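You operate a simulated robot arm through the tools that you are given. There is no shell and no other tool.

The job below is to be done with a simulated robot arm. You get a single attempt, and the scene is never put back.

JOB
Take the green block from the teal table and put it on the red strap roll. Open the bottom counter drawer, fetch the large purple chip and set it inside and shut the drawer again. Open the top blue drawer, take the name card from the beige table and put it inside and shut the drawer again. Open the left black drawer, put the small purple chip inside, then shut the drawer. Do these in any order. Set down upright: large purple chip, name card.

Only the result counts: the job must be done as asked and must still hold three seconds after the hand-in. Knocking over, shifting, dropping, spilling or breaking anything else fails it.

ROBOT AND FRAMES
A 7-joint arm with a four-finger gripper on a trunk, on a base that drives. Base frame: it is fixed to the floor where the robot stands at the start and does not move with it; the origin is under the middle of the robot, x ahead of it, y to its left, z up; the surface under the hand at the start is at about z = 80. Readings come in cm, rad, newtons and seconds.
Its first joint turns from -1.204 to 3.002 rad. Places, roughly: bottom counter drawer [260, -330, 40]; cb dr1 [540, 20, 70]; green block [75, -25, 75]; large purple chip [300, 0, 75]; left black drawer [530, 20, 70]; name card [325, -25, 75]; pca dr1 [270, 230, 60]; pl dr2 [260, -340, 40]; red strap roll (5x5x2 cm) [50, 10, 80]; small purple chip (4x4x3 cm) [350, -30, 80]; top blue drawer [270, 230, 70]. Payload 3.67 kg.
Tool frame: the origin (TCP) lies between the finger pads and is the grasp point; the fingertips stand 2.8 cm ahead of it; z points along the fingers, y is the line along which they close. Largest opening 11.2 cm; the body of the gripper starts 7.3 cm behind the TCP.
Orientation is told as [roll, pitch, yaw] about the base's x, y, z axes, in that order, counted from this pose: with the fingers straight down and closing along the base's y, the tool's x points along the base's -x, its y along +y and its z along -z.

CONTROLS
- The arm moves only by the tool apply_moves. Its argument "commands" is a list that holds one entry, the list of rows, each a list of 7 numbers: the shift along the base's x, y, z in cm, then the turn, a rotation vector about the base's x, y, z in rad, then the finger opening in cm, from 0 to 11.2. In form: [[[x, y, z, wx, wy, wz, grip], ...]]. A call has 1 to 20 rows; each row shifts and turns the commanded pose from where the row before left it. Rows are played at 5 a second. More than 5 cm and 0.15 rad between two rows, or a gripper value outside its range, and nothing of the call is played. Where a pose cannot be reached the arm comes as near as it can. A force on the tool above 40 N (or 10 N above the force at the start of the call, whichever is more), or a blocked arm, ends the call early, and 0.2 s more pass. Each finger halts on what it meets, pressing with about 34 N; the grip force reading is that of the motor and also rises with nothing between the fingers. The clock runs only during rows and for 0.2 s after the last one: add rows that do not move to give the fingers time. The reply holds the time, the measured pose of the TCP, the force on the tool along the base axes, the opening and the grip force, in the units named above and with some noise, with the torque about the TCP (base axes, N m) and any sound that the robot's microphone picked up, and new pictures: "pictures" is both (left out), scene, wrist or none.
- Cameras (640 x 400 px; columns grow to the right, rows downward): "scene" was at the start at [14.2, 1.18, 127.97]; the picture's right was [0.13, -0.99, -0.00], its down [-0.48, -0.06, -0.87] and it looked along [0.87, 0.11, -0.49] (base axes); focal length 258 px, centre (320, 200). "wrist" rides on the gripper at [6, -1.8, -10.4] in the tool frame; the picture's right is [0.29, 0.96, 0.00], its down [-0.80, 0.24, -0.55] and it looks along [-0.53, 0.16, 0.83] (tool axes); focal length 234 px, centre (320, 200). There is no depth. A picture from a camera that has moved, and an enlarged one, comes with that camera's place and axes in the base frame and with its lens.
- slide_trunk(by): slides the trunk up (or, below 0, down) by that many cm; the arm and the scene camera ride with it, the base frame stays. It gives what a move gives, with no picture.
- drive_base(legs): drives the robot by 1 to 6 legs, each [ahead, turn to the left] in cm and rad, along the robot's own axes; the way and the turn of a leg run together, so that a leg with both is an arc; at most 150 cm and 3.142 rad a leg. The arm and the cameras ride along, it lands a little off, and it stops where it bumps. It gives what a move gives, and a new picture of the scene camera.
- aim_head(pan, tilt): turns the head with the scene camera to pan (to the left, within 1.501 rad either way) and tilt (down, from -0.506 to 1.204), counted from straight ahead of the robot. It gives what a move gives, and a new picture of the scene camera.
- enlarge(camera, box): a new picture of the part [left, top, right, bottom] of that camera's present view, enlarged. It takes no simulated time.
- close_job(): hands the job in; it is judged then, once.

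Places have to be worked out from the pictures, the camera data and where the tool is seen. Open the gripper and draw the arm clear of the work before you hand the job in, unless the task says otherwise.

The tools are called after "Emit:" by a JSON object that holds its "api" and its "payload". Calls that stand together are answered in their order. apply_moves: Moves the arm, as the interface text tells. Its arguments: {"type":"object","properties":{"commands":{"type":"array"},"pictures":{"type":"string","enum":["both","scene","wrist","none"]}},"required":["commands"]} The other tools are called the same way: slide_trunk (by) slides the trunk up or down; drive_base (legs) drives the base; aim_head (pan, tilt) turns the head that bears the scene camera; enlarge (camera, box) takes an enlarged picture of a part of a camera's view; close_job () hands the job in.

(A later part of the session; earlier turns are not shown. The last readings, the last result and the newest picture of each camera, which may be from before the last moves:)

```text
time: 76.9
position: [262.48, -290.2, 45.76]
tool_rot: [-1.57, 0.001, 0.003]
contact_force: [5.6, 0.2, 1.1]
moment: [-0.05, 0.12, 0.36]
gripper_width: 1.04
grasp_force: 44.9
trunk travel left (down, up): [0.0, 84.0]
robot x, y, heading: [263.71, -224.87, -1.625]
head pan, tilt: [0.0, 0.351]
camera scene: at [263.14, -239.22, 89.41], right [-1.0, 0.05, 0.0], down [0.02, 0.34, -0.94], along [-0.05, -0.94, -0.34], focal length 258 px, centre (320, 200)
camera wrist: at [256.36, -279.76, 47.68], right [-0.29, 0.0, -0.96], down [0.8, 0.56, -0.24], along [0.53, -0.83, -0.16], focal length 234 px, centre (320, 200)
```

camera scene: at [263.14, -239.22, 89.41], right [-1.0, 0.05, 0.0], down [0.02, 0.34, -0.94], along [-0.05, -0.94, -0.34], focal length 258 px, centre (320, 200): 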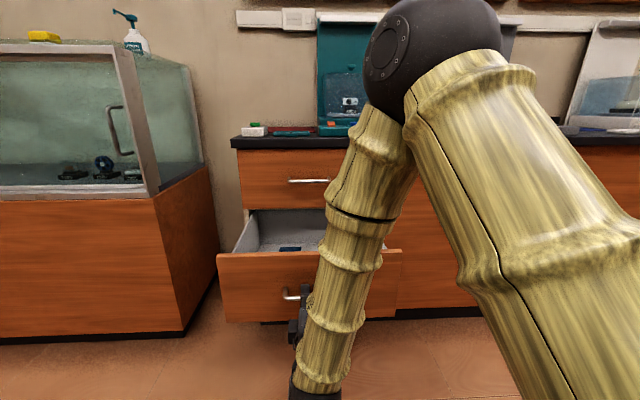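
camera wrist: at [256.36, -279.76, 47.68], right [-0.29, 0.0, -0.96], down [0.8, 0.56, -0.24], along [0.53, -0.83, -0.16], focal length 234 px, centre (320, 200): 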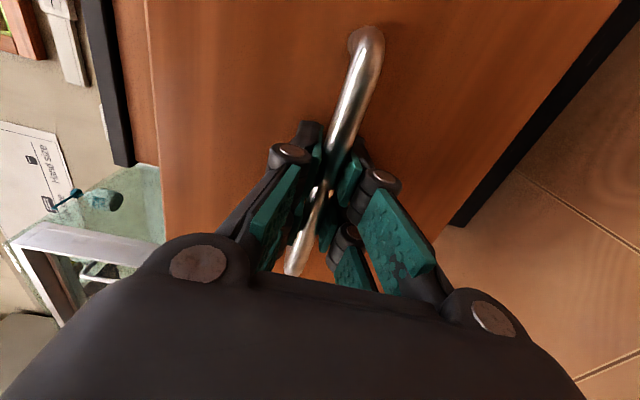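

Open by 28 cm; the inside shows a small dark object. I pull about 5 cm more, watching for the stop.

Emit:
{"api": "apply_moves", "payload": {"commands": [[[0, 1.5, 0, 0, 0, 0, 0.2], [0, 1.5, 0, 0, 0, 0, 0.2], [0, 1.5, 0, 0, 0, 0, 0.2], [0, 0, 0, 0, 0, 0, 0.2]]], "pictures": "scene"}}

```text
time: 77.3
position: [262.41, -289.45, 45.88]
tool_rot: [-1.573, -0.001, -0.001]
contact_force: [2.9, -10.0, -7.1]
moment: [-0.08, 0.45, -0.56]
gripper_width: 1.06
grasp_force: 44.7
trunk travel left (down, up): [0.0, 84.0]
robot x, y, heading: [263.77, -225.43, -1.626]
head pan, tilt: [0.0, 0.351]
stopped in row 1: the force on the tool passed its limit at 52 N (the readings are from after the stop); the commanded pose is now the measured one
camera scene: at [263.13, -239.3, 89.38], right [-1.0, 0.05, 0.0], down [0.02, 0.34, -0.94], along [-0.05, -0.94, -0.34], focal length 258 px, centre (320, 200)
```

scene: 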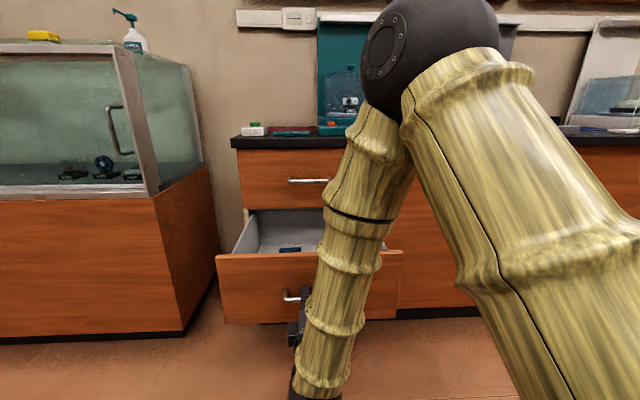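

The drawer is at its end stop (29 cm out). I let go, back off and raise the hand, looking into the drawer.

Emit:
{"api": "apply_moves", "payload": {"commands": [[[0, 0, 0, 0, 0, 0, 3], [0, 0, 0, 0, 0, 0, 5], [0, 0, 0, 0, 0, 0, 5], [0, 3, 0, 0, 0, 0, 5], [0, 4, 0, 0, 0, 0, 5], [0, 2, 2, 0, 0, 0, 5], [0, 0, 4, 0, 0, 0, 5], [0, 0, 4, 0, 0, 0, 5], [0, 0, 4, 0, 0, 0, 5], [0, 0, 4, 0, 0, 0, 5], [0, 0, 4, 0, 0, 0, 5], [0, 0, 4, 0, 0, 0, 5], [0, 0, 4, 0, 0, 0, 5], [0, 0, 4, 0, 0, 0, 5]]], "pictures": "scene"}}

```text
time: 80.3
position: [264.59, -283.03, 79.43]
tool_rot: [-1.574, -0.003, -0.002]
contact_force: [0.5, 0.7, -0.2]
moment: [-0.01, -0.02, -0.02]
gripper_width: 5.01
grasp_force: 0.0
out of reach, approached as far as the arm can: row 5, 6, 7
trunk travel left (down, up): [0.0, 84.0]
robot x, y, heading: [263.77, -225.07, -1.621]
head pan, tilt: [0.0, 0.351]
camera scene: at [263.14, -239.24, 89.4], right [-1.0, 0.05, 0.0], down [0.02, 0.34, -0.94], along [-0.05, -0.94, -0.34], focal length 258 px, centre (320, 200)
```

scene: 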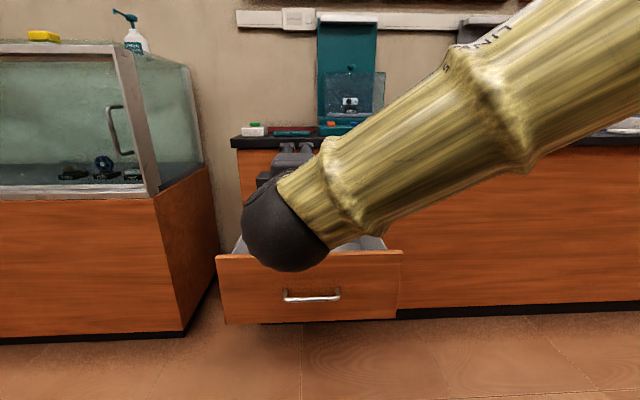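

Now I turn the tool back down and raise the trunk.

Emit:
{"api": "apply_moves", "payload": {"commands": [[[0, 0, 2, 0.143, 0, 0, 5], [0, 0, 1, 0.143, 0, 0, 5], [0, 0, 1, 0.143, 0, 0, 5], [0, 0, 1, 0.143, 0, 0, 5], [0, 0, 0, 0.143, 0, 0, 5], [0, 0.5, 0, 0.143, 0, 0, 5], [0, 0.5, 0, 0.143, 0, 0, 5], [0, 1, 0, 0.143, 0, 0, 5], [0, 1, 0, 0.143, 0, 0, 5], [0, 1, 0, 0.143, 0, 0, 5], [0, 1, 0, 0.144, 0, 0, 5], [0, 0, 0, 0, 0, 0, 5]]], "pictures": "none"}}

Emit:
{"api": "slide_trunk", "payload": {"by": 40}}

Emit:
{"api": "aim_head", "payload": {"pan": 0, "tilt": 0.55}}

```text
time: 82.9
position: [264.43, -277.96, 84.45]
tool_rot: [-0.001, 0.002, -0.001]
contact_force: [0.6, -1.2, -0.5]
moment: [0.01, 0.01, 0.01]
gripper_width: 4.99
grasp_force: 0.0
trunk travel left (down, up): [0.0, 84.0]
robot x, y, heading: [263.49, -224.82, -1.625]
head pan, tilt: [0.0, 0.351]
```

```text
time: 86.7
position: [264.3, -278.11, 124.36]
tool_rot: [0.0, 0.002, -0.001]
contact_force: [0.0, -0.1, -0.3]
moment: [0.02, 0.0, 0.05]
gripper_width: 5.01
grasp_force: 0.0
trunk travel left (down, up): [-40.0, 44.0]
robot x, y, heading: [263.89, -224.9, -1.623]
head pan, tilt: [0.0, 0.351]
```

```text
time: 87.4
position: [264.29, -278.12, 124.41]
tool_rot: [0.001, 0.003, -0.002]
contact_force: [-0.3, 0.5, -0.7]
moment: [-0.01, 0.01, 0.0]
gripper_width: 4.98
grasp_force: 0.1
trunk travel left (down, up): [-40.0, 44.0]
robot x, y, heading: [263.92, -224.86, -1.617]
head pan, tilt: [0.0, 0.55]
camera scene: at [263.12, -238.91, 127.58], right [-1.0, 0.05, 0.0], down [0.03, 0.52, -0.85], along [-0.04, -0.85, -0.52], focal length 258 px, centre (320, 200)
```

scene: 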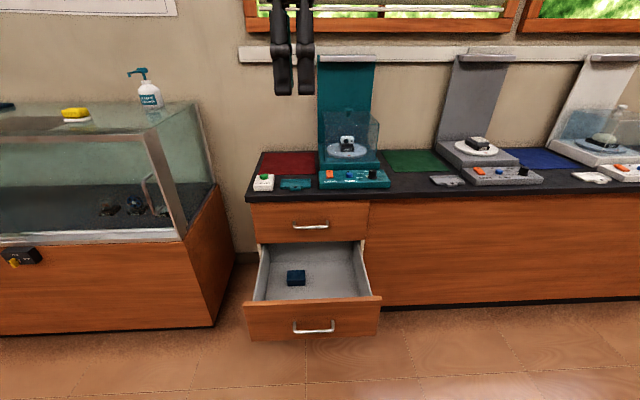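

The drawer holds a dark blue item on its left side; there's ample room to the right. Next I drive towards the far corridor, looking first.

Emit:
{"api": "aim_head", "payload": {"pan": 0, "tilt": 0.35}}

Emit:
{"api": "drive_base", "payload": {"legs": [[0, 1.62]]}}

```text
time: 88.2
position: [264.33, -278.03, 124.17]
tool_rot: [0.001, 0.003, -0.003]
contact_force: [0.7, 0.0, 0.0]
moment: [0.0, 0.0, -0.03]
gripper_width: 5.0
grasp_force: 0.0
trunk travel left (down, up): [-40.0, 44.0]
robot x, y, heading: [263.6, -224.86, -1.62]
head pan, tilt: [0.0, 0.351]
camera scene: at [263.1, -239.24, 129.4], right [-1.0, 0.05, 0.0], down [0.02, 0.34, -0.94], along [-0.05, -0.94, -0.34], focal length 258 px, centre (320, 200)
```

scene: 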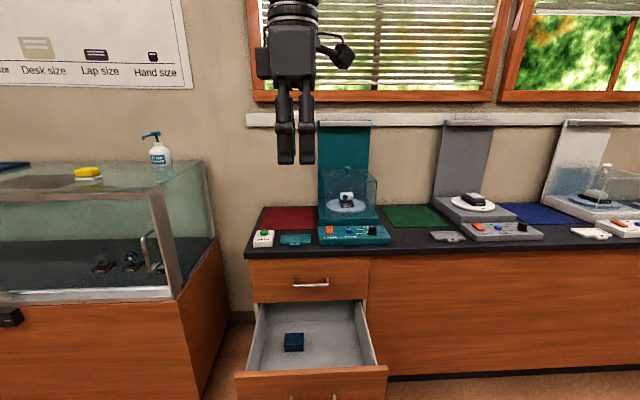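

```text
time: 92.6
position: [316.55, -220.14, 124.27]
tool_rot: [-0.001, 0.003, 1.647]
contact_force: [-0.8, -0.4, -0.6]
moment: [0.01, -0.01, 0.0]
gripper_width: 4.99
grasp_force: 0.1
trunk travel left (down, up): [-40.0, 44.0]
robot x, y, heading: [263.73, -224.71, 0.03]
head pan, tilt: [0.0, 0.351]
camera scene: at [278.19, -224.55, 129.4], right [0.03, -1.0, 0.0], down [-0.34, -0.01, -0.94], along [0.94, 0.03, -0.34], focal length 258 px, centre (320, 200)
```

scene: 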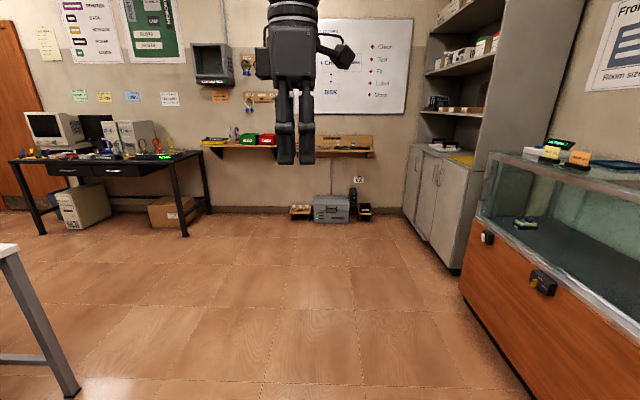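

The black desk's left drawer handle is near (517,24,69), the desk front at x≈519, and the white table's corner leg at (359,-105). I drive to about (435,-10) in the corridor between the desks, first to the turn.

Emit:
{"api": "drive_base", "payload": {"legs": [[85, -0.03], [86, 0], [0, 1.571]]}}

```text
time: 105.0
position: [430.12, -171.01, 124.29]
tool_rot: [0.0, 0.003, -3.082]
contact_force: [-0.5, -0.6, 0.0]
moment: [-0.03, 0.0, 0.02]
gripper_width: 4.99
grasp_force: 0.1
trunk travel left (down, up): [-40.0, 44.0]
robot x, y, heading: [433.99, -224.02, 1.582]
head pan, tilt: [0.0, 0.351]
camera scene: at [434.04, -209.61, 129.4], right [1.0, 0.01, 0.0], down [0.0, -0.34, -0.94], along [-0.01, 0.94, -0.34], focal length 258 px, centre (320, 200)
```

scene: 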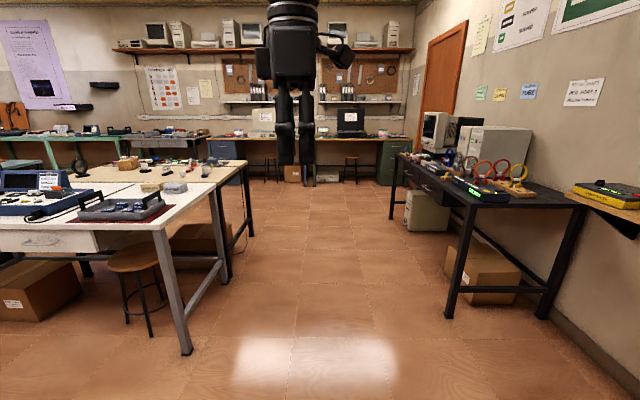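

Corridor clear. I drive ahead to y≈0 and look at the beige table.

Emit:
{"api": "drive_base", "payload": {"legs": [[120, -0.011], [104, 0]]}}

Emit:
{"api": "aim_head", "payload": {"pan": 1.45, "tilt": 0.6}}

Emit:
{"api": "enlarge", "payload": {"camera": "scene", "box": [160, 100, 480, 300]}}

Emit:
{"api": "aim_head", "payload": {"pan": -1.2, "tilt": 0.5}}

```text
time: 116.1
position: [426.25, 52.71, 124.31]
tool_rot: [0.0, 0.002, -3.071]
contact_force: [0.0, -0.2, 0.2]
moment: [-0.02, 0.0, -0.04]
gripper_width: 4.99
grasp_force: 0.1
trunk travel left (down, up): [-40.0, 44.0]
robot x, y, heading: [430.86, 0.15, 1.596]
head pan, tilt: [0.0, 0.351]
camera scene: at [430.75, 14.23, 129.4], right [1.0, 0.02, 0.0], down [0.01, -0.34, -0.94], along [-0.02, 0.94, -0.34], focal length 258 px, centre (320, 200)
```

scene: 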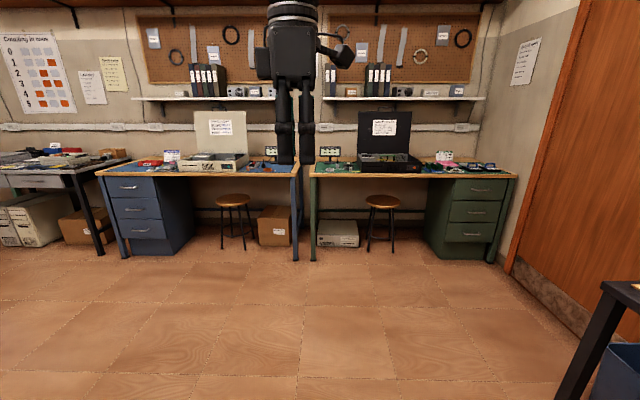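

```text
time: 117.7
position: [426.15, 52.76, 124.38]
tool_rot: [0.0, 0.002, -3.069]
contact_force: [-0.4, -0.7, 0.2]
moment: [-0.01, 0.0, 0.0]
gripper_width: 4.97
grasp_force: 0.0
trunk travel left (down, up): [-40.0, 44.0]
robot x, y, heading: [430.53, -0.14, 1.593]
head pan, tilt: [1.45, 0.6]
camera scene: at [422.17, 5.76, 127.13], right [0.1, 1.0, 0.0], down [0.56, -0.06, -0.83], along [-0.82, 0.08, -0.56], focal length 258 px, centre (320, 200)
```

scene: 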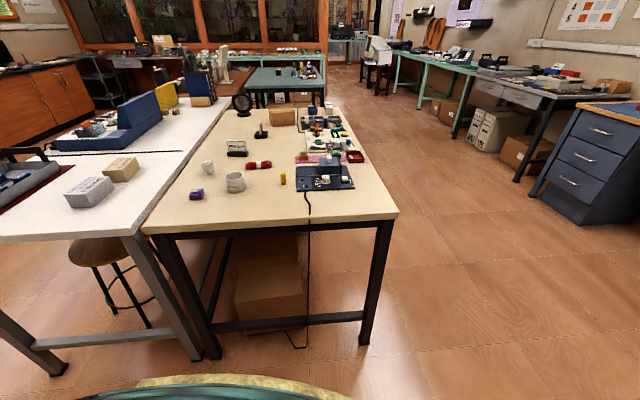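

```text
2.00 times, centred on (320, 200) of scene
camera zoom: at [422.17, 5.76, 127.13], right [0.1, 1.0, 0.0], down [0.56, -0.06, -0.83], along [-0.82, 0.08, -0.56], focal length 517 px, centre (320, 200)
```

zoom: 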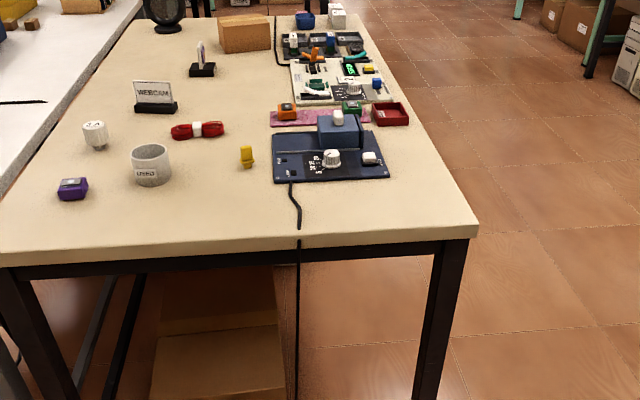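

```text
time: 120.0
position: [426.22, 52.84, 124.4]
tool_rot: [0.002, 0.0, -3.069]
contact_force: [0.4, 0.3, -0.4]
moment: [-0.02, -0.01, 0.02]
gripper_width: 5.0
grasp_force: 0.1
trunk travel left (down, up): [-40.0, 44.0]
robot x, y, heading: [431.13, 0.04, 1.596]
head pan, tilt: [-1.201, 0.499]
camera scene: at [439.37, 8.38, 128.04], right [0.38, -0.92, 0.0], down [-0.44, -0.18, -0.88], along [0.81, 0.34, -0.48], focal length 258 px, centre (320, 200)
```

scene: 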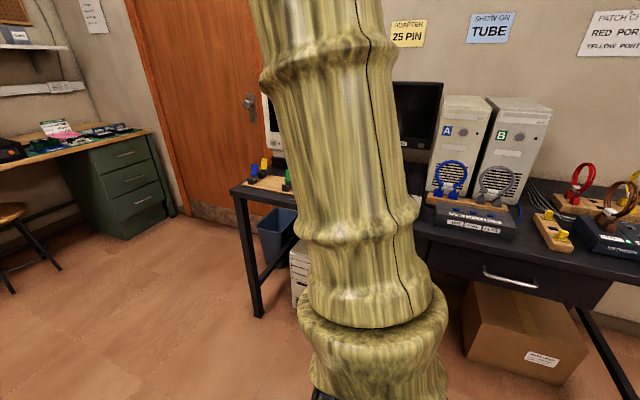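

The beige table bears a small purple chip near (340,-31), a "WEBCAM" stand card, another card edge-on, and many other things. I look back at it, enlarged more.

Emit:
{"api": "aim_head", "payload": {"pan": 1.5, "tilt": 0.45}}

Emit:
{"api": "enlarge", "payload": {"camera": "scene", "box": [160, 160, 272, 230]}}

Emit:
{"api": "enlarge", "payload": {"camera": "scene", "box": [240, 130, 352, 200]}}

Emit:
{"api": "enlarge", "payload": {"camera": "scene", "box": [250, 170, 362, 240]}}

```text
time: 122.4
position: [426.29, 52.76, 124.49]
tool_rot: [-0.001, 0.003, -3.069]
contact_force: [0.1, 0.0, 0.9]
moment: [0.01, 0.0, -0.01]
gripper_width: 5.0
grasp_force: 0.0
trunk travel left (down, up): [-40.0, 44.0]
robot x, y, heading: [431.17, -0.26, 1.598]
head pan, tilt: [1.499, 0.45]
camera scene: at [421.78, 5.35, 128.49], right [0.05, 1.0, 0.0], down [0.43, -0.02, -0.9], along [-0.9, 0.04, -0.43], focal length 258 px, centre (320, 200)
```

scene: 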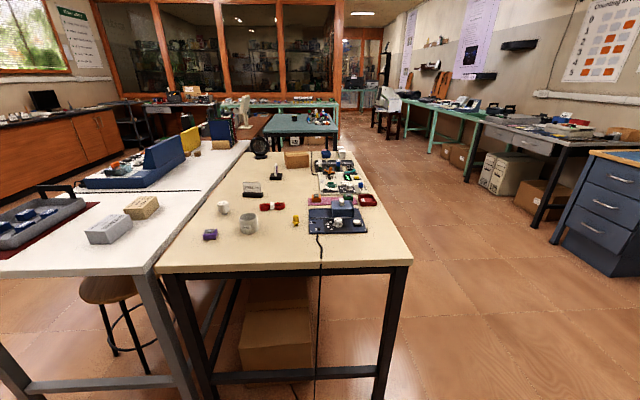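

```text
5.71 times, centred on (216, 195) of scene
camera zoom: at [421.78, 5.35, 128.49], right [0.05, 1.0, 0.0], down [0.43, -0.02, -0.9], along [-0.9, 0.04, -0.43], focal length 1476 px, centre (914, 229)
```

zoom: 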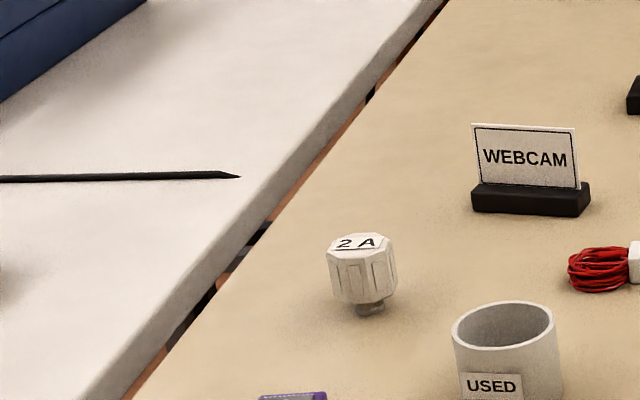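

```text
5.71 times, centred on (296, 165) of scene
camera zoom: at [421.78, 5.35, 128.49], right [0.05, 1.0, 0.0], down [0.43, -0.02, -0.9], along [-0.9, 0.04, -0.43], focal length 1476 px, centre (457, 400)
```

zoom: 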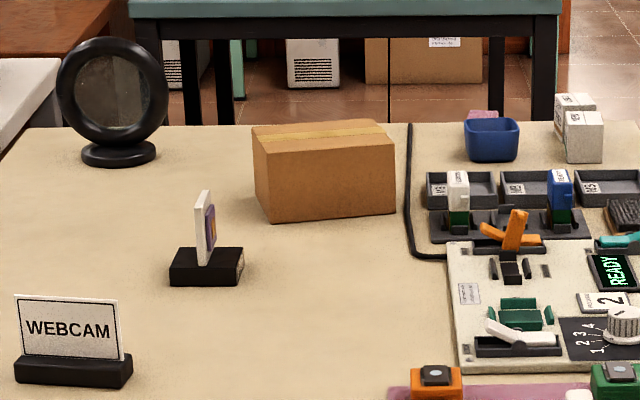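

```text
5.71 times, centred on (306, 205) of scene
camera zoom: at [421.78, 5.35, 128.49], right [0.05, 1.0, 0.0], down [0.43, -0.02, -0.9], along [-0.9, 0.04, -0.43], focal length 1476 px, centre (400, 171)
```

zoom: 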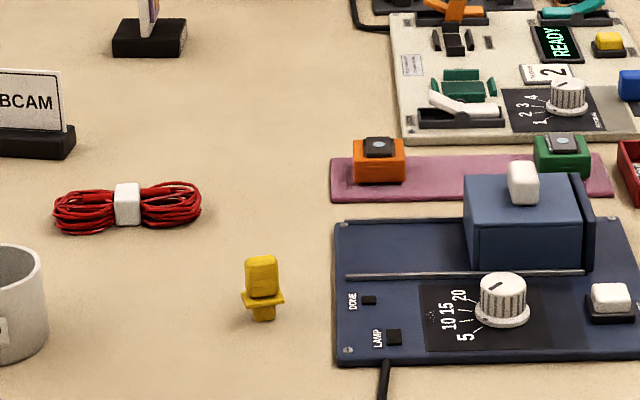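

The stand with the purple-faced card is probably the large purple chip and "WEBCAM" the name card. Let me look closer at the small purple chip and that stand.

Emit:
{"api": "enlarge", "payload": {"camera": "scene", "box": [190, 215, 254, 255]}}

Emit:
{"api": "enlarge", "payload": {"camera": "scene", "box": [260, 155, 300, 180]}}

Emit:
{"api": "enlarge", "payload": {"camera": "scene", "box": [310, 140, 374, 180]}}

```text
10.00 times, centred on (222, 235) of scene
camera zoom: at [421.78, 5.35, 128.49], right [0.05, 1.0, 0.0], down [0.43, -0.02, -0.9], along [-0.9, 0.04, -0.43], focal length 2583 px, centre (1300, -150)
```

zoom: 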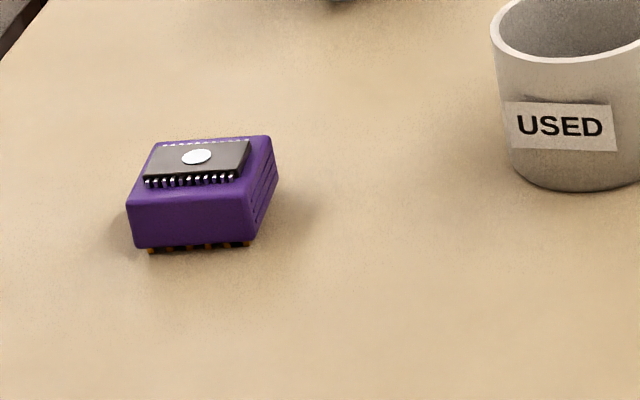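

```text
16.00 times, centred on (280, 168) of scene
camera zoom: at [421.78, 5.35, 128.49], right [0.05, 1.0, 0.0], down [0.43, -0.02, -0.9], along [-0.9, 0.04, -0.43], focal length 4132 px, centre (960, 720)
```

zoom: 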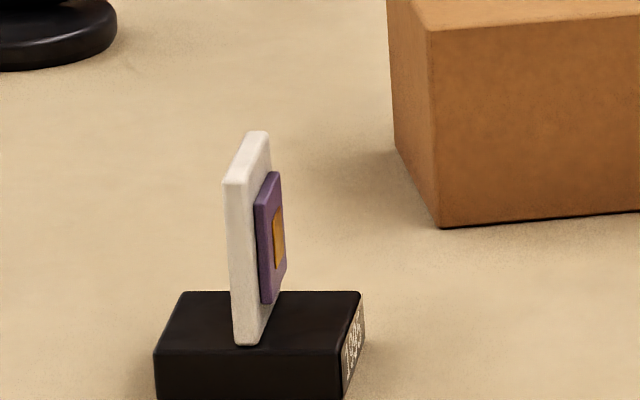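

```text
10.00 times, centred on (342, 160) of scene
camera zoom: at [421.78, 5.35, 128.49], right [0.05, 1.0, 0.0], down [0.43, -0.02, -0.9], along [-0.9, 0.04, -0.43], focal length 2583 px, centre (100, 600)
```

zoom: 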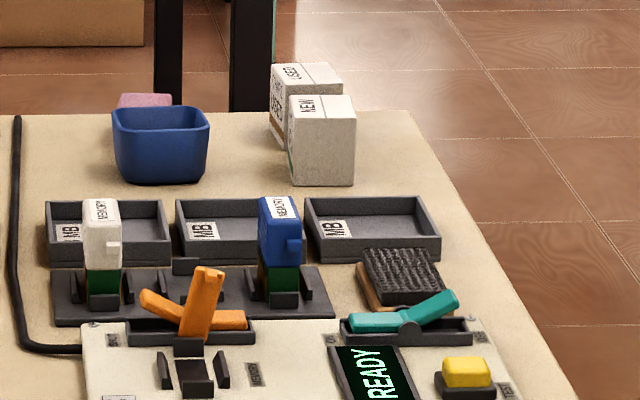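

The small purple chip (with a black IC on top) and the stand with the purple processor are identified. Now I turn to the black desk.

Emit:
{"api": "aim_head", "payload": {"pan": 0.2, "tilt": 0.45}}

Emit:
{"api": "drive_base", "payload": {"legs": [[0, -1.596]]}}

```text
time: 123.9
position: [426.24, 52.74, 124.38]
tool_rot: [0.001, 0.002, -3.071]
contact_force: [-0.3, 0.5, -0.5]
moment: [-0.01, 0.0, -0.02]
gripper_width: 5.0
grasp_force: 0.0
trunk travel left (down, up): [-40.0, 44.0]
robot x, y, heading: [430.71, 0.01, 1.599]
head pan, tilt: [0.201, 0.45]
camera scene: at [428.92, 13.86, 128.48], right [0.98, 0.22, 0.0], down [0.1, -0.42, -0.9], along [-0.2, 0.88, -0.44], focal length 258 px, centre (320, 200)
```

scene: 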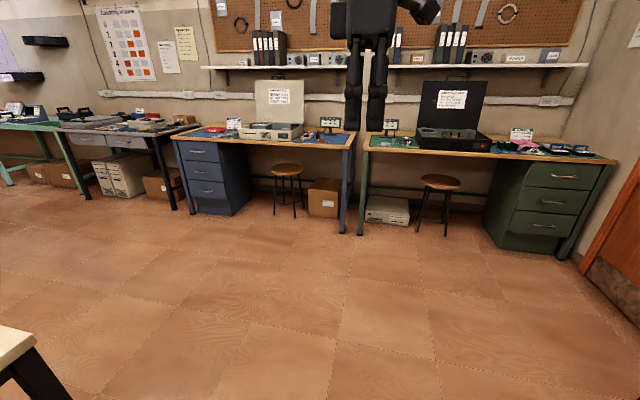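

```text
time: 128.2
position: [483.87, 2.79, 124.38]
tool_rot: [-0.001, 0.001, 1.61]
contact_force: [-0.8, -1.0, -0.6]
moment: [0.0, -0.02, 0.04]
gripper_width: 4.98
grasp_force: 0.0
trunk travel left (down, up): [-40.0, 44.0]
robot x, y, heading: [430.85, -0.55, -0.011]
head pan, tilt: [0.201, 0.45]
camera scene: at [445.07, 1.54, 128.49], right [0.19, -0.98, 0.0], down [-0.43, -0.08, -0.9], along [0.88, 0.17, -0.44], focal length 258 px, centre (320, 200)
```

scene: 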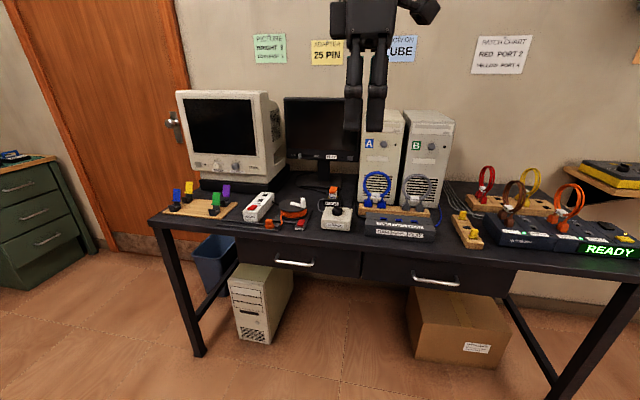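

The left drawer's handle is near (515,24,67). I lower the trunk by 20 and turn the tool horizontal towards +x.

Emit:
{"api": "slide_trunk", "payload": {"by": -20}}

Emit:
{"api": "apply_moves", "payload": {"commands": [[[0, 1.75, 0, 0, 0, -0.04, 5], [0, 1.75, -1, 0, -0.143, 0, 5], [0, 1.75, -1, 0, -0.143, 0, 5], [0, 1.75, -2, 0, -0.143, 0, 5], [0, 1.75, -2, 0, -0.143, 0, 5], [0, 1.75, -2, 0, -0.143, 0, 5], [0, 1.75, -2, 0, -0.143, 0, 5], [0, 1.75, -2, 0, -0.143, 0, 5], [0, 1.75, -2, 0, -0.143, 0, 5], [0, 1.75, -2, 0, -0.143, 0, 5], [0, 1.75, -2, 0, -0.143, 0, 5], [0, 1.75, -2, 0, -0.141, 0, 5], [0, 0, 0, 0, 0, 0, 5], [0, 0, 0, 0, 0, 0, 5]]]}}

```text
time: 130.3
position: [483.98, 2.88, 104.41]
tool_rot: [-0.001, 0.001, 1.611]
contact_force: [0.1, -0.6, -0.2]
moment: [0.0, 0.01, -0.01]
gripper_width: 4.96
grasp_force: 0.1
trunk travel left (down, up): [-20.0, 64.0]
robot x, y, heading: [430.77, -0.34, -0.012]
head pan, tilt: [0.201, 0.45]
```

```text
time: 133.6
position: [485.11, 23.18, 82.05]
tool_rot: [-1.483, -0.038, 1.557]
contact_force: [-0.2, -0.5, -0.7]
moment: [-0.01, 0.0, 0.01]
gripper_width: 4.96
grasp_force: 0.0
trunk travel left (down, up): [-20.0, 64.0]
robot x, y, heading: [431.03, -0.13, -0.004]
head pan, tilt: [0.201, 0.45]
stopped in row 14: the arm was blocked; the commanded pose is now the measured one
camera scene: at [443.41, 4.79, 107.28], right [0.56, -0.83, 0.0], down [-0.46, -0.31, -0.83], along [0.69, 0.47, -0.55], focal length 258 px, centre (320, 200)
camera wrist: at [474.77, 17.32, 84.54], right [-0.09, -0.25, -0.96], down [-0.56, 0.81, -0.16], along [0.82, 0.53, -0.21], focal length 234 px, centre (320, 200)
```

scene: 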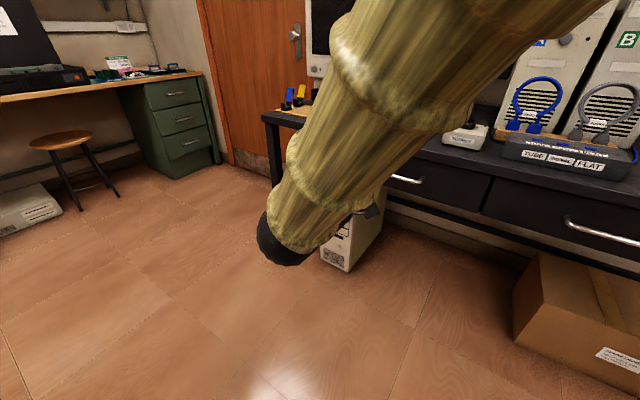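
wrist: 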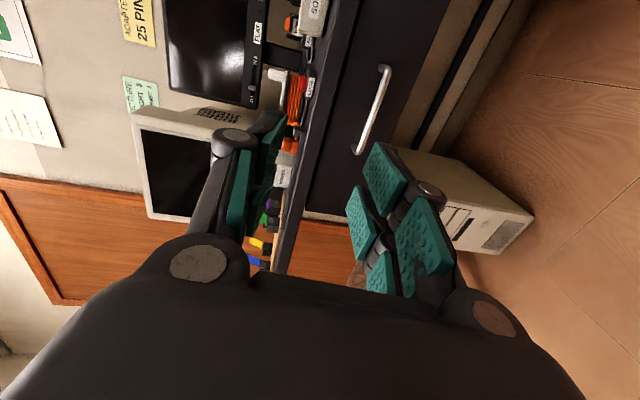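

The arm brushed the head (camera got turned). I extend the hand forward away from the head and complete the rotation.

Emit:
{"api": "apply_moves", "payload": {"commands": [[[2.5, 0, 0, 0, 0, 0, 5], [3, 0, 0, 0, 0, 0, 5], [3, 0, 0, 0, 0, 0, 5], [0, 0, 0, 0, 0, 0, 5]]]}}

```text
time: 134.8
position: [494.79, 21.29, 85.09]
tool_rot: [-1.471, -0.118, 1.537]
contact_force: [0.2, -0.7, -0.5]
moment: [0.01, 0.01, 0.0]
gripper_width: 5.01
grasp_force: 0.0
trunk travel left (down, up): [-20.0, 64.0]
robot x, y, heading: [431.09, -0.1, -0.012]
head pan, tilt: [0.201, 0.45]
stopped in row 4: the arm was blocked; the commanded pose is now the measured one
camera scene: at [443.21, 5.27, 107.74], right [0.61, -0.79, 0.0], down [-0.4, -0.31, -0.86], along [0.68, 0.52, -0.51], focal length 258 px, centre (320, 200)
camera wrist: at [484.27, 15.44, 87.17], right [-0.1, -0.17, -0.98], down [-0.55, 0.83, -0.09], along [0.83, 0.53, -0.18], focal length 234 px, centre (320, 200)
```

scene: 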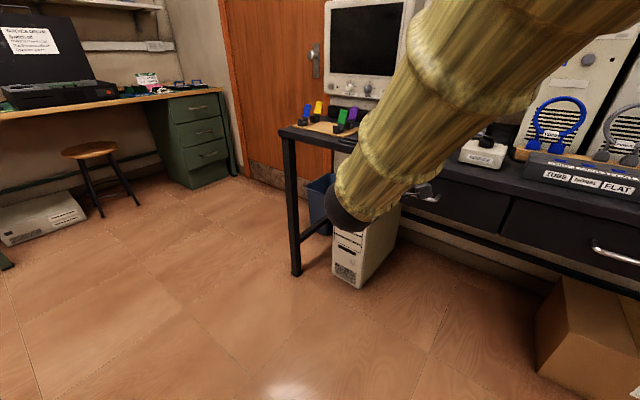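
wrist: 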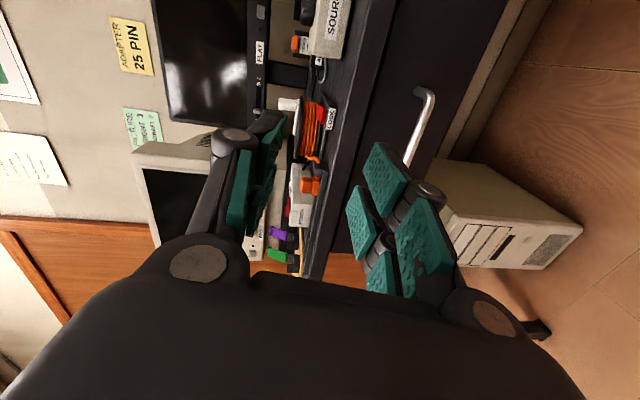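

The upper arm presses the head because the handle is too far to the robot's left. I shift the hand right, then turn the base left by 0.27 so the handle is straight ahead.

Emit:
{"api": "apply_moves", "payload": {"commands": [[[0, -3, 1, 0, 0, 0, 5], [0, -3, 1, 0, 0, 0, 5], [0, -3, 1, 0, 0, 0, 5], [0, -3, 1, 0, 0, 0, 5], [0, -3, 1, 0, 0, 0, 5], [0, 0, 0, 0, 0, 0, 5]]], "pictures": "none"}}

Emit:
{"api": "aim_head", "payload": {"pan": 0.0, "tilt": 0.4}}

Emit:
{"api": "drive_base", "payload": {"legs": [[0, 0.27]]}}

```text
time: 136.2
position: [494.48, 6.43, 89.87]
tool_rot: [-1.471, -0.11, 1.538]
contact_force: [0.7, 0.0, -0.4]
moment: [0.05, 0.02, 0.0]
gripper_width: 4.99
grasp_force: 0.1
trunk travel left (down, up): [-20.0, 64.0]
robot x, y, heading: [431.2, -0.19, -0.007]
head pan, tilt: [0.201, 0.45]
```

```text
time: 136.9
position: [494.48, 6.38, 89.89]
tool_rot: [-1.469, -0.111, 1.538]
contact_force: [-0.6, 0.7, -0.3]
moment: [0.03, 0.05, -0.01]
gripper_width: 5.01
grasp_force: 0.0
trunk travel left (down, up): [-20.0, 64.0]
robot x, y, heading: [430.81, -0.19, -0.01]
head pan, tilt: [0.0, 0.4]
camera scene: at [445.31, -0.24, 108.95], right [-0.01, -1.0, 0.0], down [-0.39, 0.0, -0.92], along [0.92, -0.01, -0.39], focal length 258 px, centre (320, 200)
```

scene: 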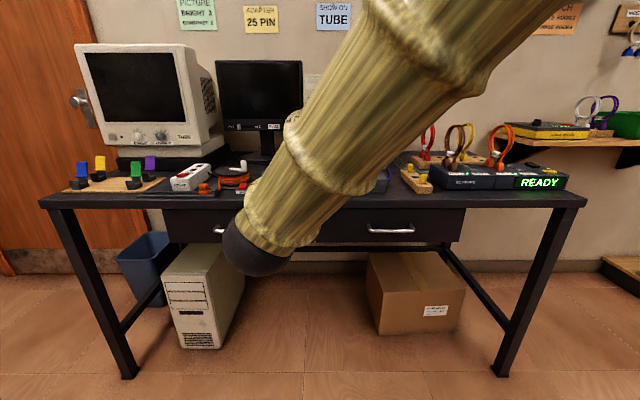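

```text
time: 138.2
position: [490.49, 23.07, 89.9]
tool_rot: [-1.47, -0.11, 1.806]
contact_force: [0.5, -0.6, -0.4]
moment: [0.0, 0.0, 0.03]
gripper_width: 4.98
grasp_force: 0.1
trunk travel left (down, up): [-20.0, 64.0]
robot x, y, heading: [430.56, 0.06, 0.264]
head pan, tilt: [0.0, 0.4]
camera scene: at [444.83, 3.55, 108.95], right [0.26, -0.97, 0.0], down [-0.38, -0.1, -0.92], along [0.89, 0.24, -0.39], focal length 258 px, centre (320, 200)
```

scene: 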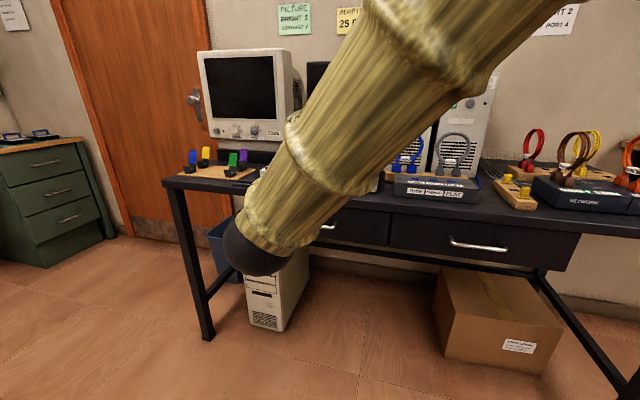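

I straighten the tool (pointing exactly along +x) and lower it towards handle height.

Emit:
{"api": "apply_moves", "payload": {"commands": [[[1, 0, -2, 0, 0, -0.118, 5], [1, 0, -2, 0, 0, -0.117, 5], [1, 0, -2, -0.11, 0, 0, 5], [1, 0, -2, 0, -0.101, 0, 5], [0, 0, -3, 0, 0, 0, 5], [0, 0, -3, 0, 0, 0, 5], [0, 0, -3, 0, 0, 0, 5], [0, 0, -3, 0, 0, 0, 5], [0, 0, 0, 0, 0, 0, 5]]]}}

```text
time: 140.4
position: [496.88, 20.37, 74.93]
tool_rot: [-1.559, -0.126, 1.511]
contact_force: [-1.0, 0.3, 0.3]
moment: [0.03, 0.03, 0.0]
gripper_width: 4.99
grasp_force: 0.2
trunk travel left (down, up): [-20.0, 64.0]
robot x, y, heading: [430.51, -0.09, 0.26]
head pan, tilt: [0.0, 0.4]
stopped in row 9: the arm was blocked; the commanded pose is now the measured one
camera scene: at [444.83, 3.53, 108.95], right [0.26, -0.97, 0.0], down [-0.38, -0.1, -0.92], along [0.89, 0.24, -0.39], focal length 258 px, centre (320, 200)
camera wrist: at [486.12, 14.95, 75.94], right [-0.02, -0.16, -0.99], down [-0.51, 0.85, -0.13], along [0.86, 0.5, -0.1], focal length 234 px, centre (320, 200)
```

scene: 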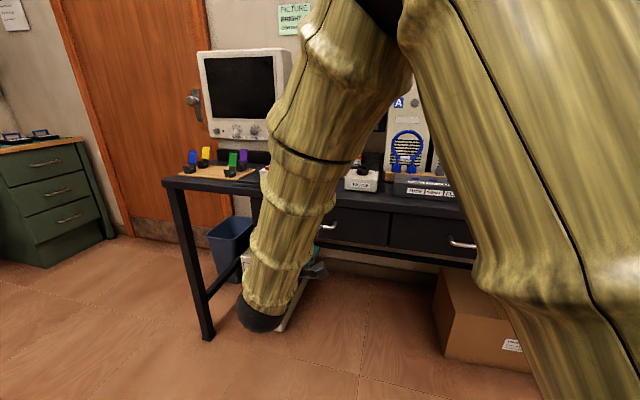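
wrist: 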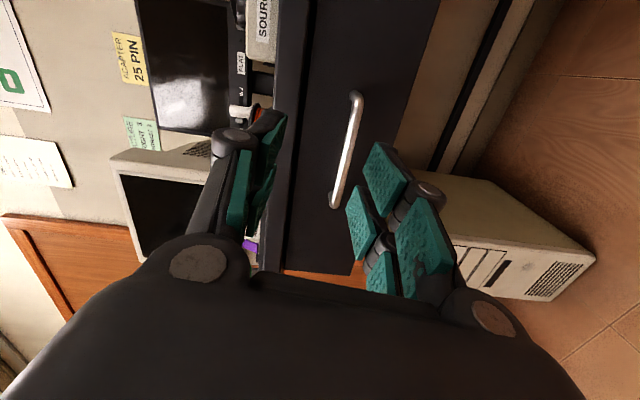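

The arm is near its folding limit at this height. Lowering the trunk the rest of the way should give it more room: I raise the hand first, then slide the trunk down.

Emit:
{"api": "apply_moves", "payload": {"commands": [[[0, 0, 3, 0, 0, 0, 5], [0, 0, 3, 0, 0, 0, 5], [0, 0, 3, 0, 0, 0, 5], [0, 0, 3, 0, 0, 0, 5], [0, 0, 3, 0, 0, 0, 5], [0, 0, 0, 0, 0, 0, 5]]], "pictures": "none"}}

Emit:
{"api": "slide_trunk", "payload": {"by": -20}}

```text
time: 141.8
position: [496.88, 20.66, 89.6]
tool_rot: [-1.56, -0.118, 1.515]
contact_force: [0.0, -0.1, 0.2]
moment: [-0.01, -0.04, -0.04]
gripper_width: 5.01
grasp_force: 0.1
trunk travel left (down, up): [-20.0, 64.0]
robot x, y, heading: [431.05, -0.23, 0.264]
head pan, tilt: [0.0, 0.4]
```

```text
time: 143.9
position: [496.99, 20.44, 69.49]
tool_rot: [-1.557, -0.119, 1.514]
contact_force: [0.4, -0.5, -0.3]
moment: [0.02, 0.02, 0.0]
gripper_width: 5.03
grasp_force: 0.1
trunk travel left (down, up): [0.0, 84.0]
robot x, y, heading: [430.86, -0.22, 0.26]
head pan, tilt: [0.0, 0.4]
```

Now straighten the tool again.

Emit:
{"api": "apply_moves", "payload": {"commands": [[[0, 1, 0, 0, 0, 0.057, 5], [0, 1, 0, -0.06, 0, 0, 5], [0, 1, 0, -0.059, 0, 0, 5], [0, 0.6, 0, 0, -0.014, 0, 5], [0, 0, 0, 0, 0, 0, 5], [0, 0, 0, 0, 0, 0, 5]]]}}

```text
time: 145.3
position: [497.59, 23.78, 68.97]
tool_rot: [-1.545, -0.019, 1.569]
contact_force: [-0.3, 0.0, -0.3]
moment: [-0.01, -0.01, 0.0]
gripper_width: 4.98
grasp_force: 0.0
trunk travel left (down, up): [0.0, 84.0]
robot x, y, heading: [430.79, -0.63, 0.264]
head pan, tilt: [0.0, 0.4]
camera scene: at [445.16, 0.29, 90.67], right [-0.09, -1.0, 0.0], down [-0.21, 0.02, -0.98], along [0.97, -0.09, -0.21], focal length 258 px, centre (320, 200)
camera wrist: at [487.09, 17.84, 70.91], right [-0.03, -0.27, -0.96], down [-0.56, 0.8, -0.21], along [0.83, 0.53, -0.17], focal length 234 px, centre (320, 200)
```

scene: 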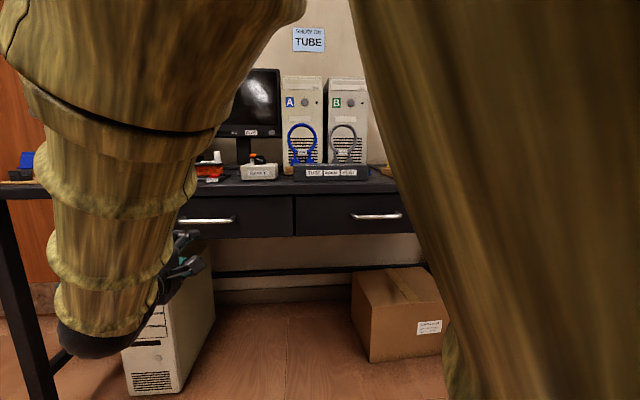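
wrist: 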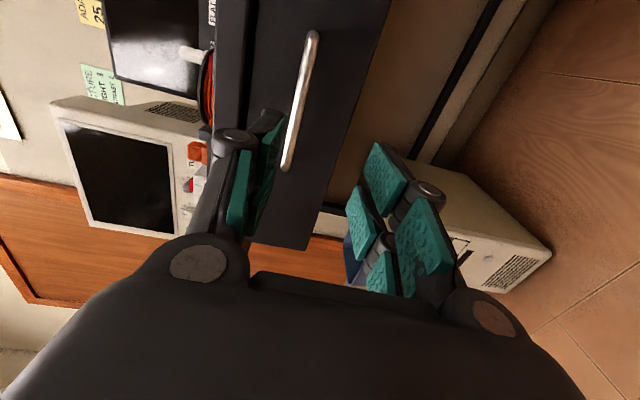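

The arm works too close to the head here. At the counter the geometry worked with 94 cm distance and the handle straight ahead, so I'll reposition the base to about (420,21), heading 0. First lift the hand.

Emit:
{"api": "apply_moves", "payload": {"commands": [[[1, -2, 3, 0, 0, 0, 5], [1, -2, 3, 0, 0, 0, 5], [0, -2, 3, 0, 0, 0, 5], [0, -2, 3, 0, 0, 0, 5], [0, 0, 3, 0, 0, 0, 5], [0, 0, 0, 0, 0, 0, 5]]], "pictures": "none"}}

Emit:
{"api": "slide_trunk", "payload": {"by": 20}}

Emit:
{"api": "drive_base", "payload": {"legs": [[0, 1.307], [23, 0], [0, -1.571], [-12, 0]]}}

```text
time: 146.8
position: [498.67, 16.47, 84.83]
tool_rot: [-1.575, 0.0, 1.571]
contact_force: [-0.5, 0.0, 0.2]
moment: [0.02, 0.0, 0.0]
gripper_width: 4.99
grasp_force: 0.0
trunk travel left (down, up): [0.0, 84.0]
robot x, y, heading: [430.61, -0.2, 0.266]
head pan, tilt: [0.0, 0.4]
```

```text
time: 148.9
position: [498.84, 16.39, 104.71]
tool_rot: [-1.574, -0.002, 1.572]
contact_force: [-0.2, -0.1, 0.6]
moment: [-0.03, -0.02, 0.0]
gripper_width: 5.01
grasp_force: 0.1
trunk travel left (down, up): [-20.0, 64.0]
robot x, y, heading: [431.11, 0.19, 0.261]
head pan, tilt: [0.0, 0.4]
```

```text
time: 158.4
position: [489.47, 19.25, 104.66]
tool_rot: [-1.575, 0.002, 1.283]
contact_force: [-0.5, 0.6, 0.0]
moment: [-0.01, 0.01, -0.03]
gripper_width: 4.96
grasp_force: 0.2
trunk travel left (down, up): [-20.0, 64.0]
robot x, y, heading: [419.7, 22.7, -0.035]
head pan, tilt: [0.0, 0.4]
camera scene: at [434.06, 22.31, 108.96], right [-0.03, -1.0, 0.0], down [-0.39, 0.01, -0.92], along [0.92, -0.03, -0.39], focal length 258 px, centre (320, 200)
```

scene: 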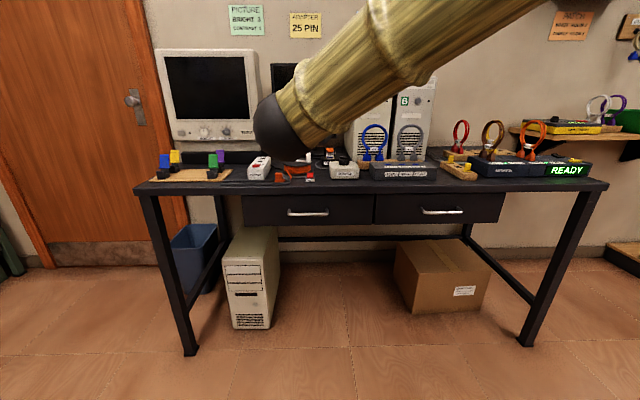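

Now well placed: the handle is straight ahead near (515,24,70.5). I align the tool's yaw and lower to handle height.

Emit:
{"api": "apply_moves", "payload": {"commands": [[[0, 1, 0, 0, 0, 0.144, 5], [0, 1, 0, 0, 0, 0.144, 5], [0, 1, -3, 0, 0, 0, 5], [0, 1, -3, 0, 0, 0, 5], [0, 0.8, -3, 0, 0, 0, 5], [0, 0, -3, 0, 0, 0, 5], [0, 0, -3, 0, 0, 0, 5], [0, 0, -3, 0, 0, 0, 5], [0, 0, -3, 0, 0, 0, 5], [0, 0, -3, 0, 0, 0, 5], [0, 0, -3, 0, 0, 0, 5], [0, 0, -3, 0, 0, 0, 5], [0, 0, -3.5, 0, 0, 0, 5], [0, 0, 0, 0, 0, 0, 5], [0, 0, 0, 0, 0, 0, 5]]]}}

```text
time: 161.6
position: [489.66, 23.93, 71.24]
tool_rot: [-1.575, 0.0, 1.57]
contact_force: [0.5, -0.3, -0.3]
moment: [-0.04, -0.02, 0.01]
gripper_width: 4.99
grasp_force: 0.1
trunk travel left (down, up): [-20.0, 64.0]
robot x, y, heading: [419.7, 22.65, -0.032]
head pan, tilt: [0.0, 0.4]
camera scene: at [434.07, 22.31, 108.95], right [-0.03, -1.0, 0.0], down [-0.39, 0.01, -0.92], along [0.92, -0.03, -0.39], focal length 258 px, centre (320, 200)
camera wrist: at [479.13, 18.02, 72.98], right [0.0, -0.29, -0.96], down [-0.55, 0.8, -0.24], along [0.83, 0.53, -0.16], focal length 234 px, centre (320, 200)
```

scene: 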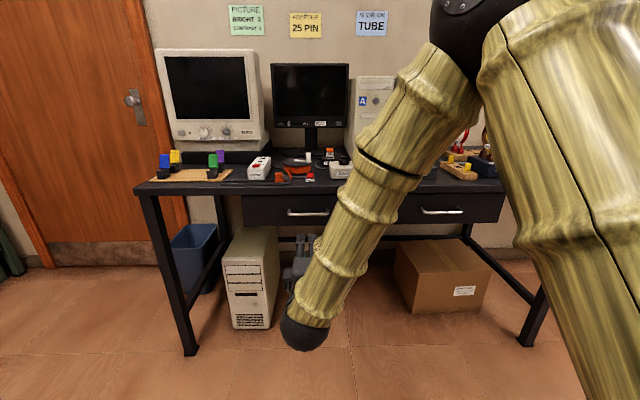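
wrist: 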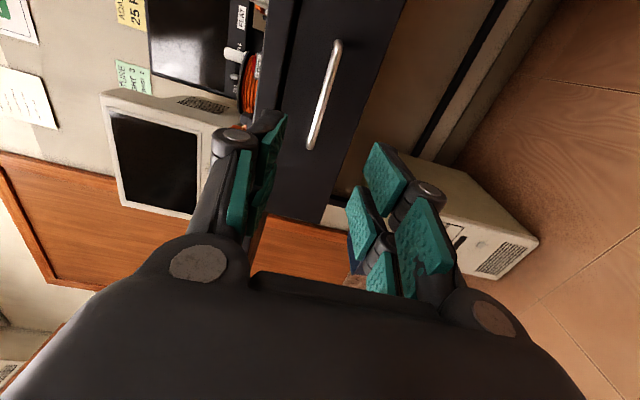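

Handle centre is at about (514,24.2,70.7). I approach most of the way and check.

Emit:
{"api": "apply_moves", "payload": {"commands": [[[3, 0.2, -0.5, 0, 0, 0, 5.5], [3, 0, 0, 0, 0, 0, 5.5], [3, 0, 0, 0, 0, 0, 5.5], [3, 0, 0, 0, 0, 0, 5.5], [3, 0, 0, 0, 0, 0, 5.5], [2, 0, 0, 0, 0, 0, 5.5], [0, 0, 0, 0, 0, 0, 5.5], [0, 0, 0, 0, 0, 0, 5.5]]], "pictures": "wrist"}}

```text
time: 163.4
position: [506.74, 24.3, 70.74]
tool_rot: [-1.574, 0.0, 1.571]
contact_force: [0.6, 0.8, -0.7]
moment: [-0.02, 0.02, 0.0]
gripper_width: 5.51
grasp_force: 0.0
trunk travel left (down, up): [-20.0, 64.0]
robot x, y, heading: [419.57, 22.57, -0.029]
head pan, tilt: [0.0, 0.4]
camera wrist: at [496.1, 18.35, 72.48], right [0.0, -0.29, -0.96], down [-0.55, 0.8, -0.24], along [0.83, 0.53, -0.16], focal length 234 px, centre (320, 200)
```

wrist: 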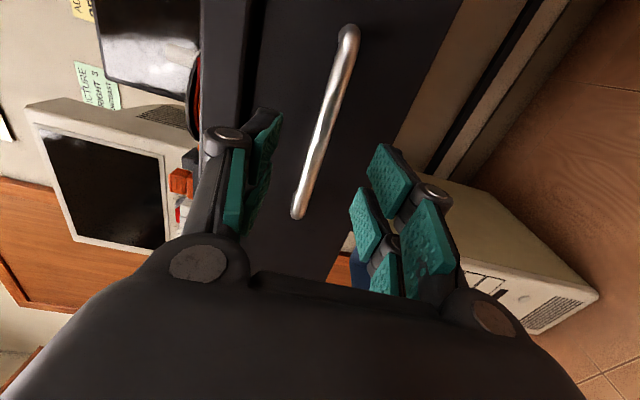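

Same picture as at the counter before the last 5 cm. Advance 5 and close.

Emit:
{"api": "apply_moves", "payload": {"commands": [[[2, 0, 0, 0, 0, 0, 5.5], [2, 0, 0, 0, 0, 0, 5.5], [1, 0, 0, 0, 0, 0, 5.5], [0, 0, 0, 0, 0, 0, 5.5], [0, 0, 0, 0, 0, 0, 3], [0, 0, 0, 0, 0, 0, 0.5], [0, 0, 0, 0, 0, 0, 0.2], [0, 0, 0, 0, 0, 0, 0.2], [0, 0, 0, 0, 0, 0, 0.2]]], "pictures": "wrist"}}

```text
time: 165.4
position: [511.41, 24.25, 70.92]
tool_rot: [-1.58, 0.0, 1.57]
contact_force: [0.8, 0.5, 23.3]
moment: [-0.04, -0.03, -0.18]
gripper_width: 1.07
grasp_force: 45.4
trunk travel left (down, up): [-20.0, 64.0]
robot x, y, heading: [419.76, 22.68, -0.029]
head pan, tilt: [0.0, 0.4]
camera wrist: at [500.95, 18.29, 72.69], right [0.01, -0.29, -0.96], down [-0.55, 0.8, -0.24], along [0.83, 0.53, -0.15], focal length 234 px, centre (320, 200)
```

wrist: 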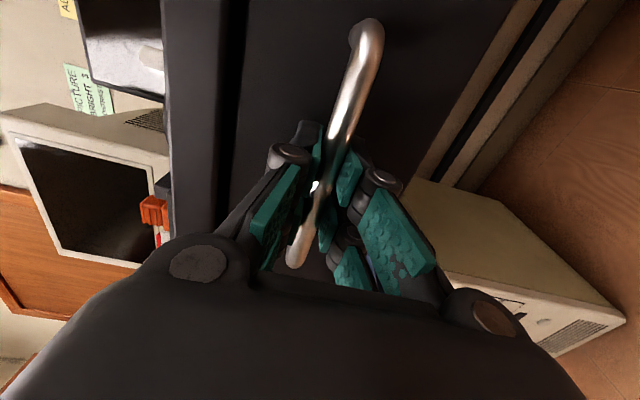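

Gripped. I relieve the vertical load slightly and pull along -x.

Emit:
{"api": "apply_moves", "payload": {"commands": [[[0, 0, 0.4, 0, 0, 0, 0.2], [-1, 0, 0, 0, 0, 0, 0.2], [-1.5, 0, 0, 0, 0, 0, 0.2], [-2, 0, 0, 0, 0, 0, 0.2], [-2, 0, 0, 0, 0, 0, 0.2], [-2, 0, 0, 0, 0, 0, 0.2], [-2, 0, 0, 0, 0, 0, 0.2], [0, 0, 0, 0, 0, 0, 0.2]]]}}

```text
time: 167.2
position: [500.93, 24.2, 70.89]
tool_rot: [-1.574, 0.0, 1.572]
contact_force: [-0.9, 17.9, -4.1]
moment: [0.22, 0.02, 0.9]
gripper_width: 1.03
grasp_force: 45.3
trunk travel left (down, up): [-20.0, 64.0]
robot x, y, heading: [419.56, 22.81, -0.026]
head pan, tilt: [0.0, 0.4]
camera scene: at [434.1, 22.43, 108.94], right [-0.03, -1.0, 0.0], down [-0.39, 0.01, -0.92], along [0.92, -0.03, -0.39], focal length 258 px, centre (320, 200)
camera wrist: at [490.43, 18.28, 72.75], right [0.0, -0.29, -0.96], down [-0.56, 0.8, -0.24], along [0.83, 0.53, -0.16], focal length 234 px, centre (320, 200)
```

scene: 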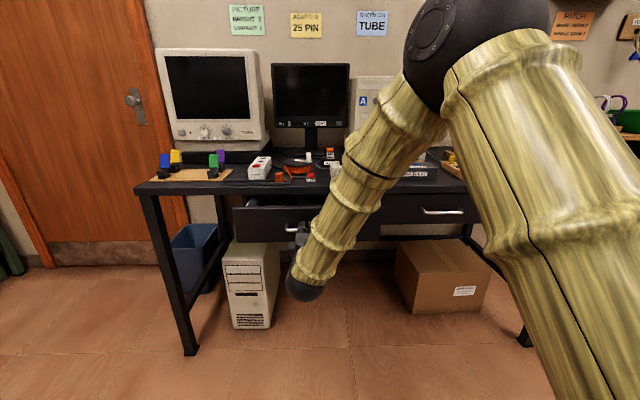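
wrist: 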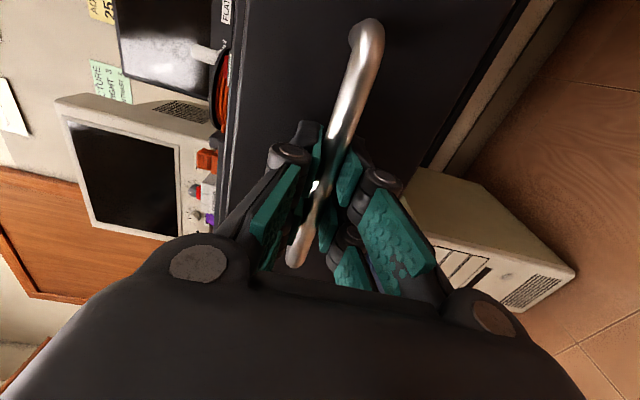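

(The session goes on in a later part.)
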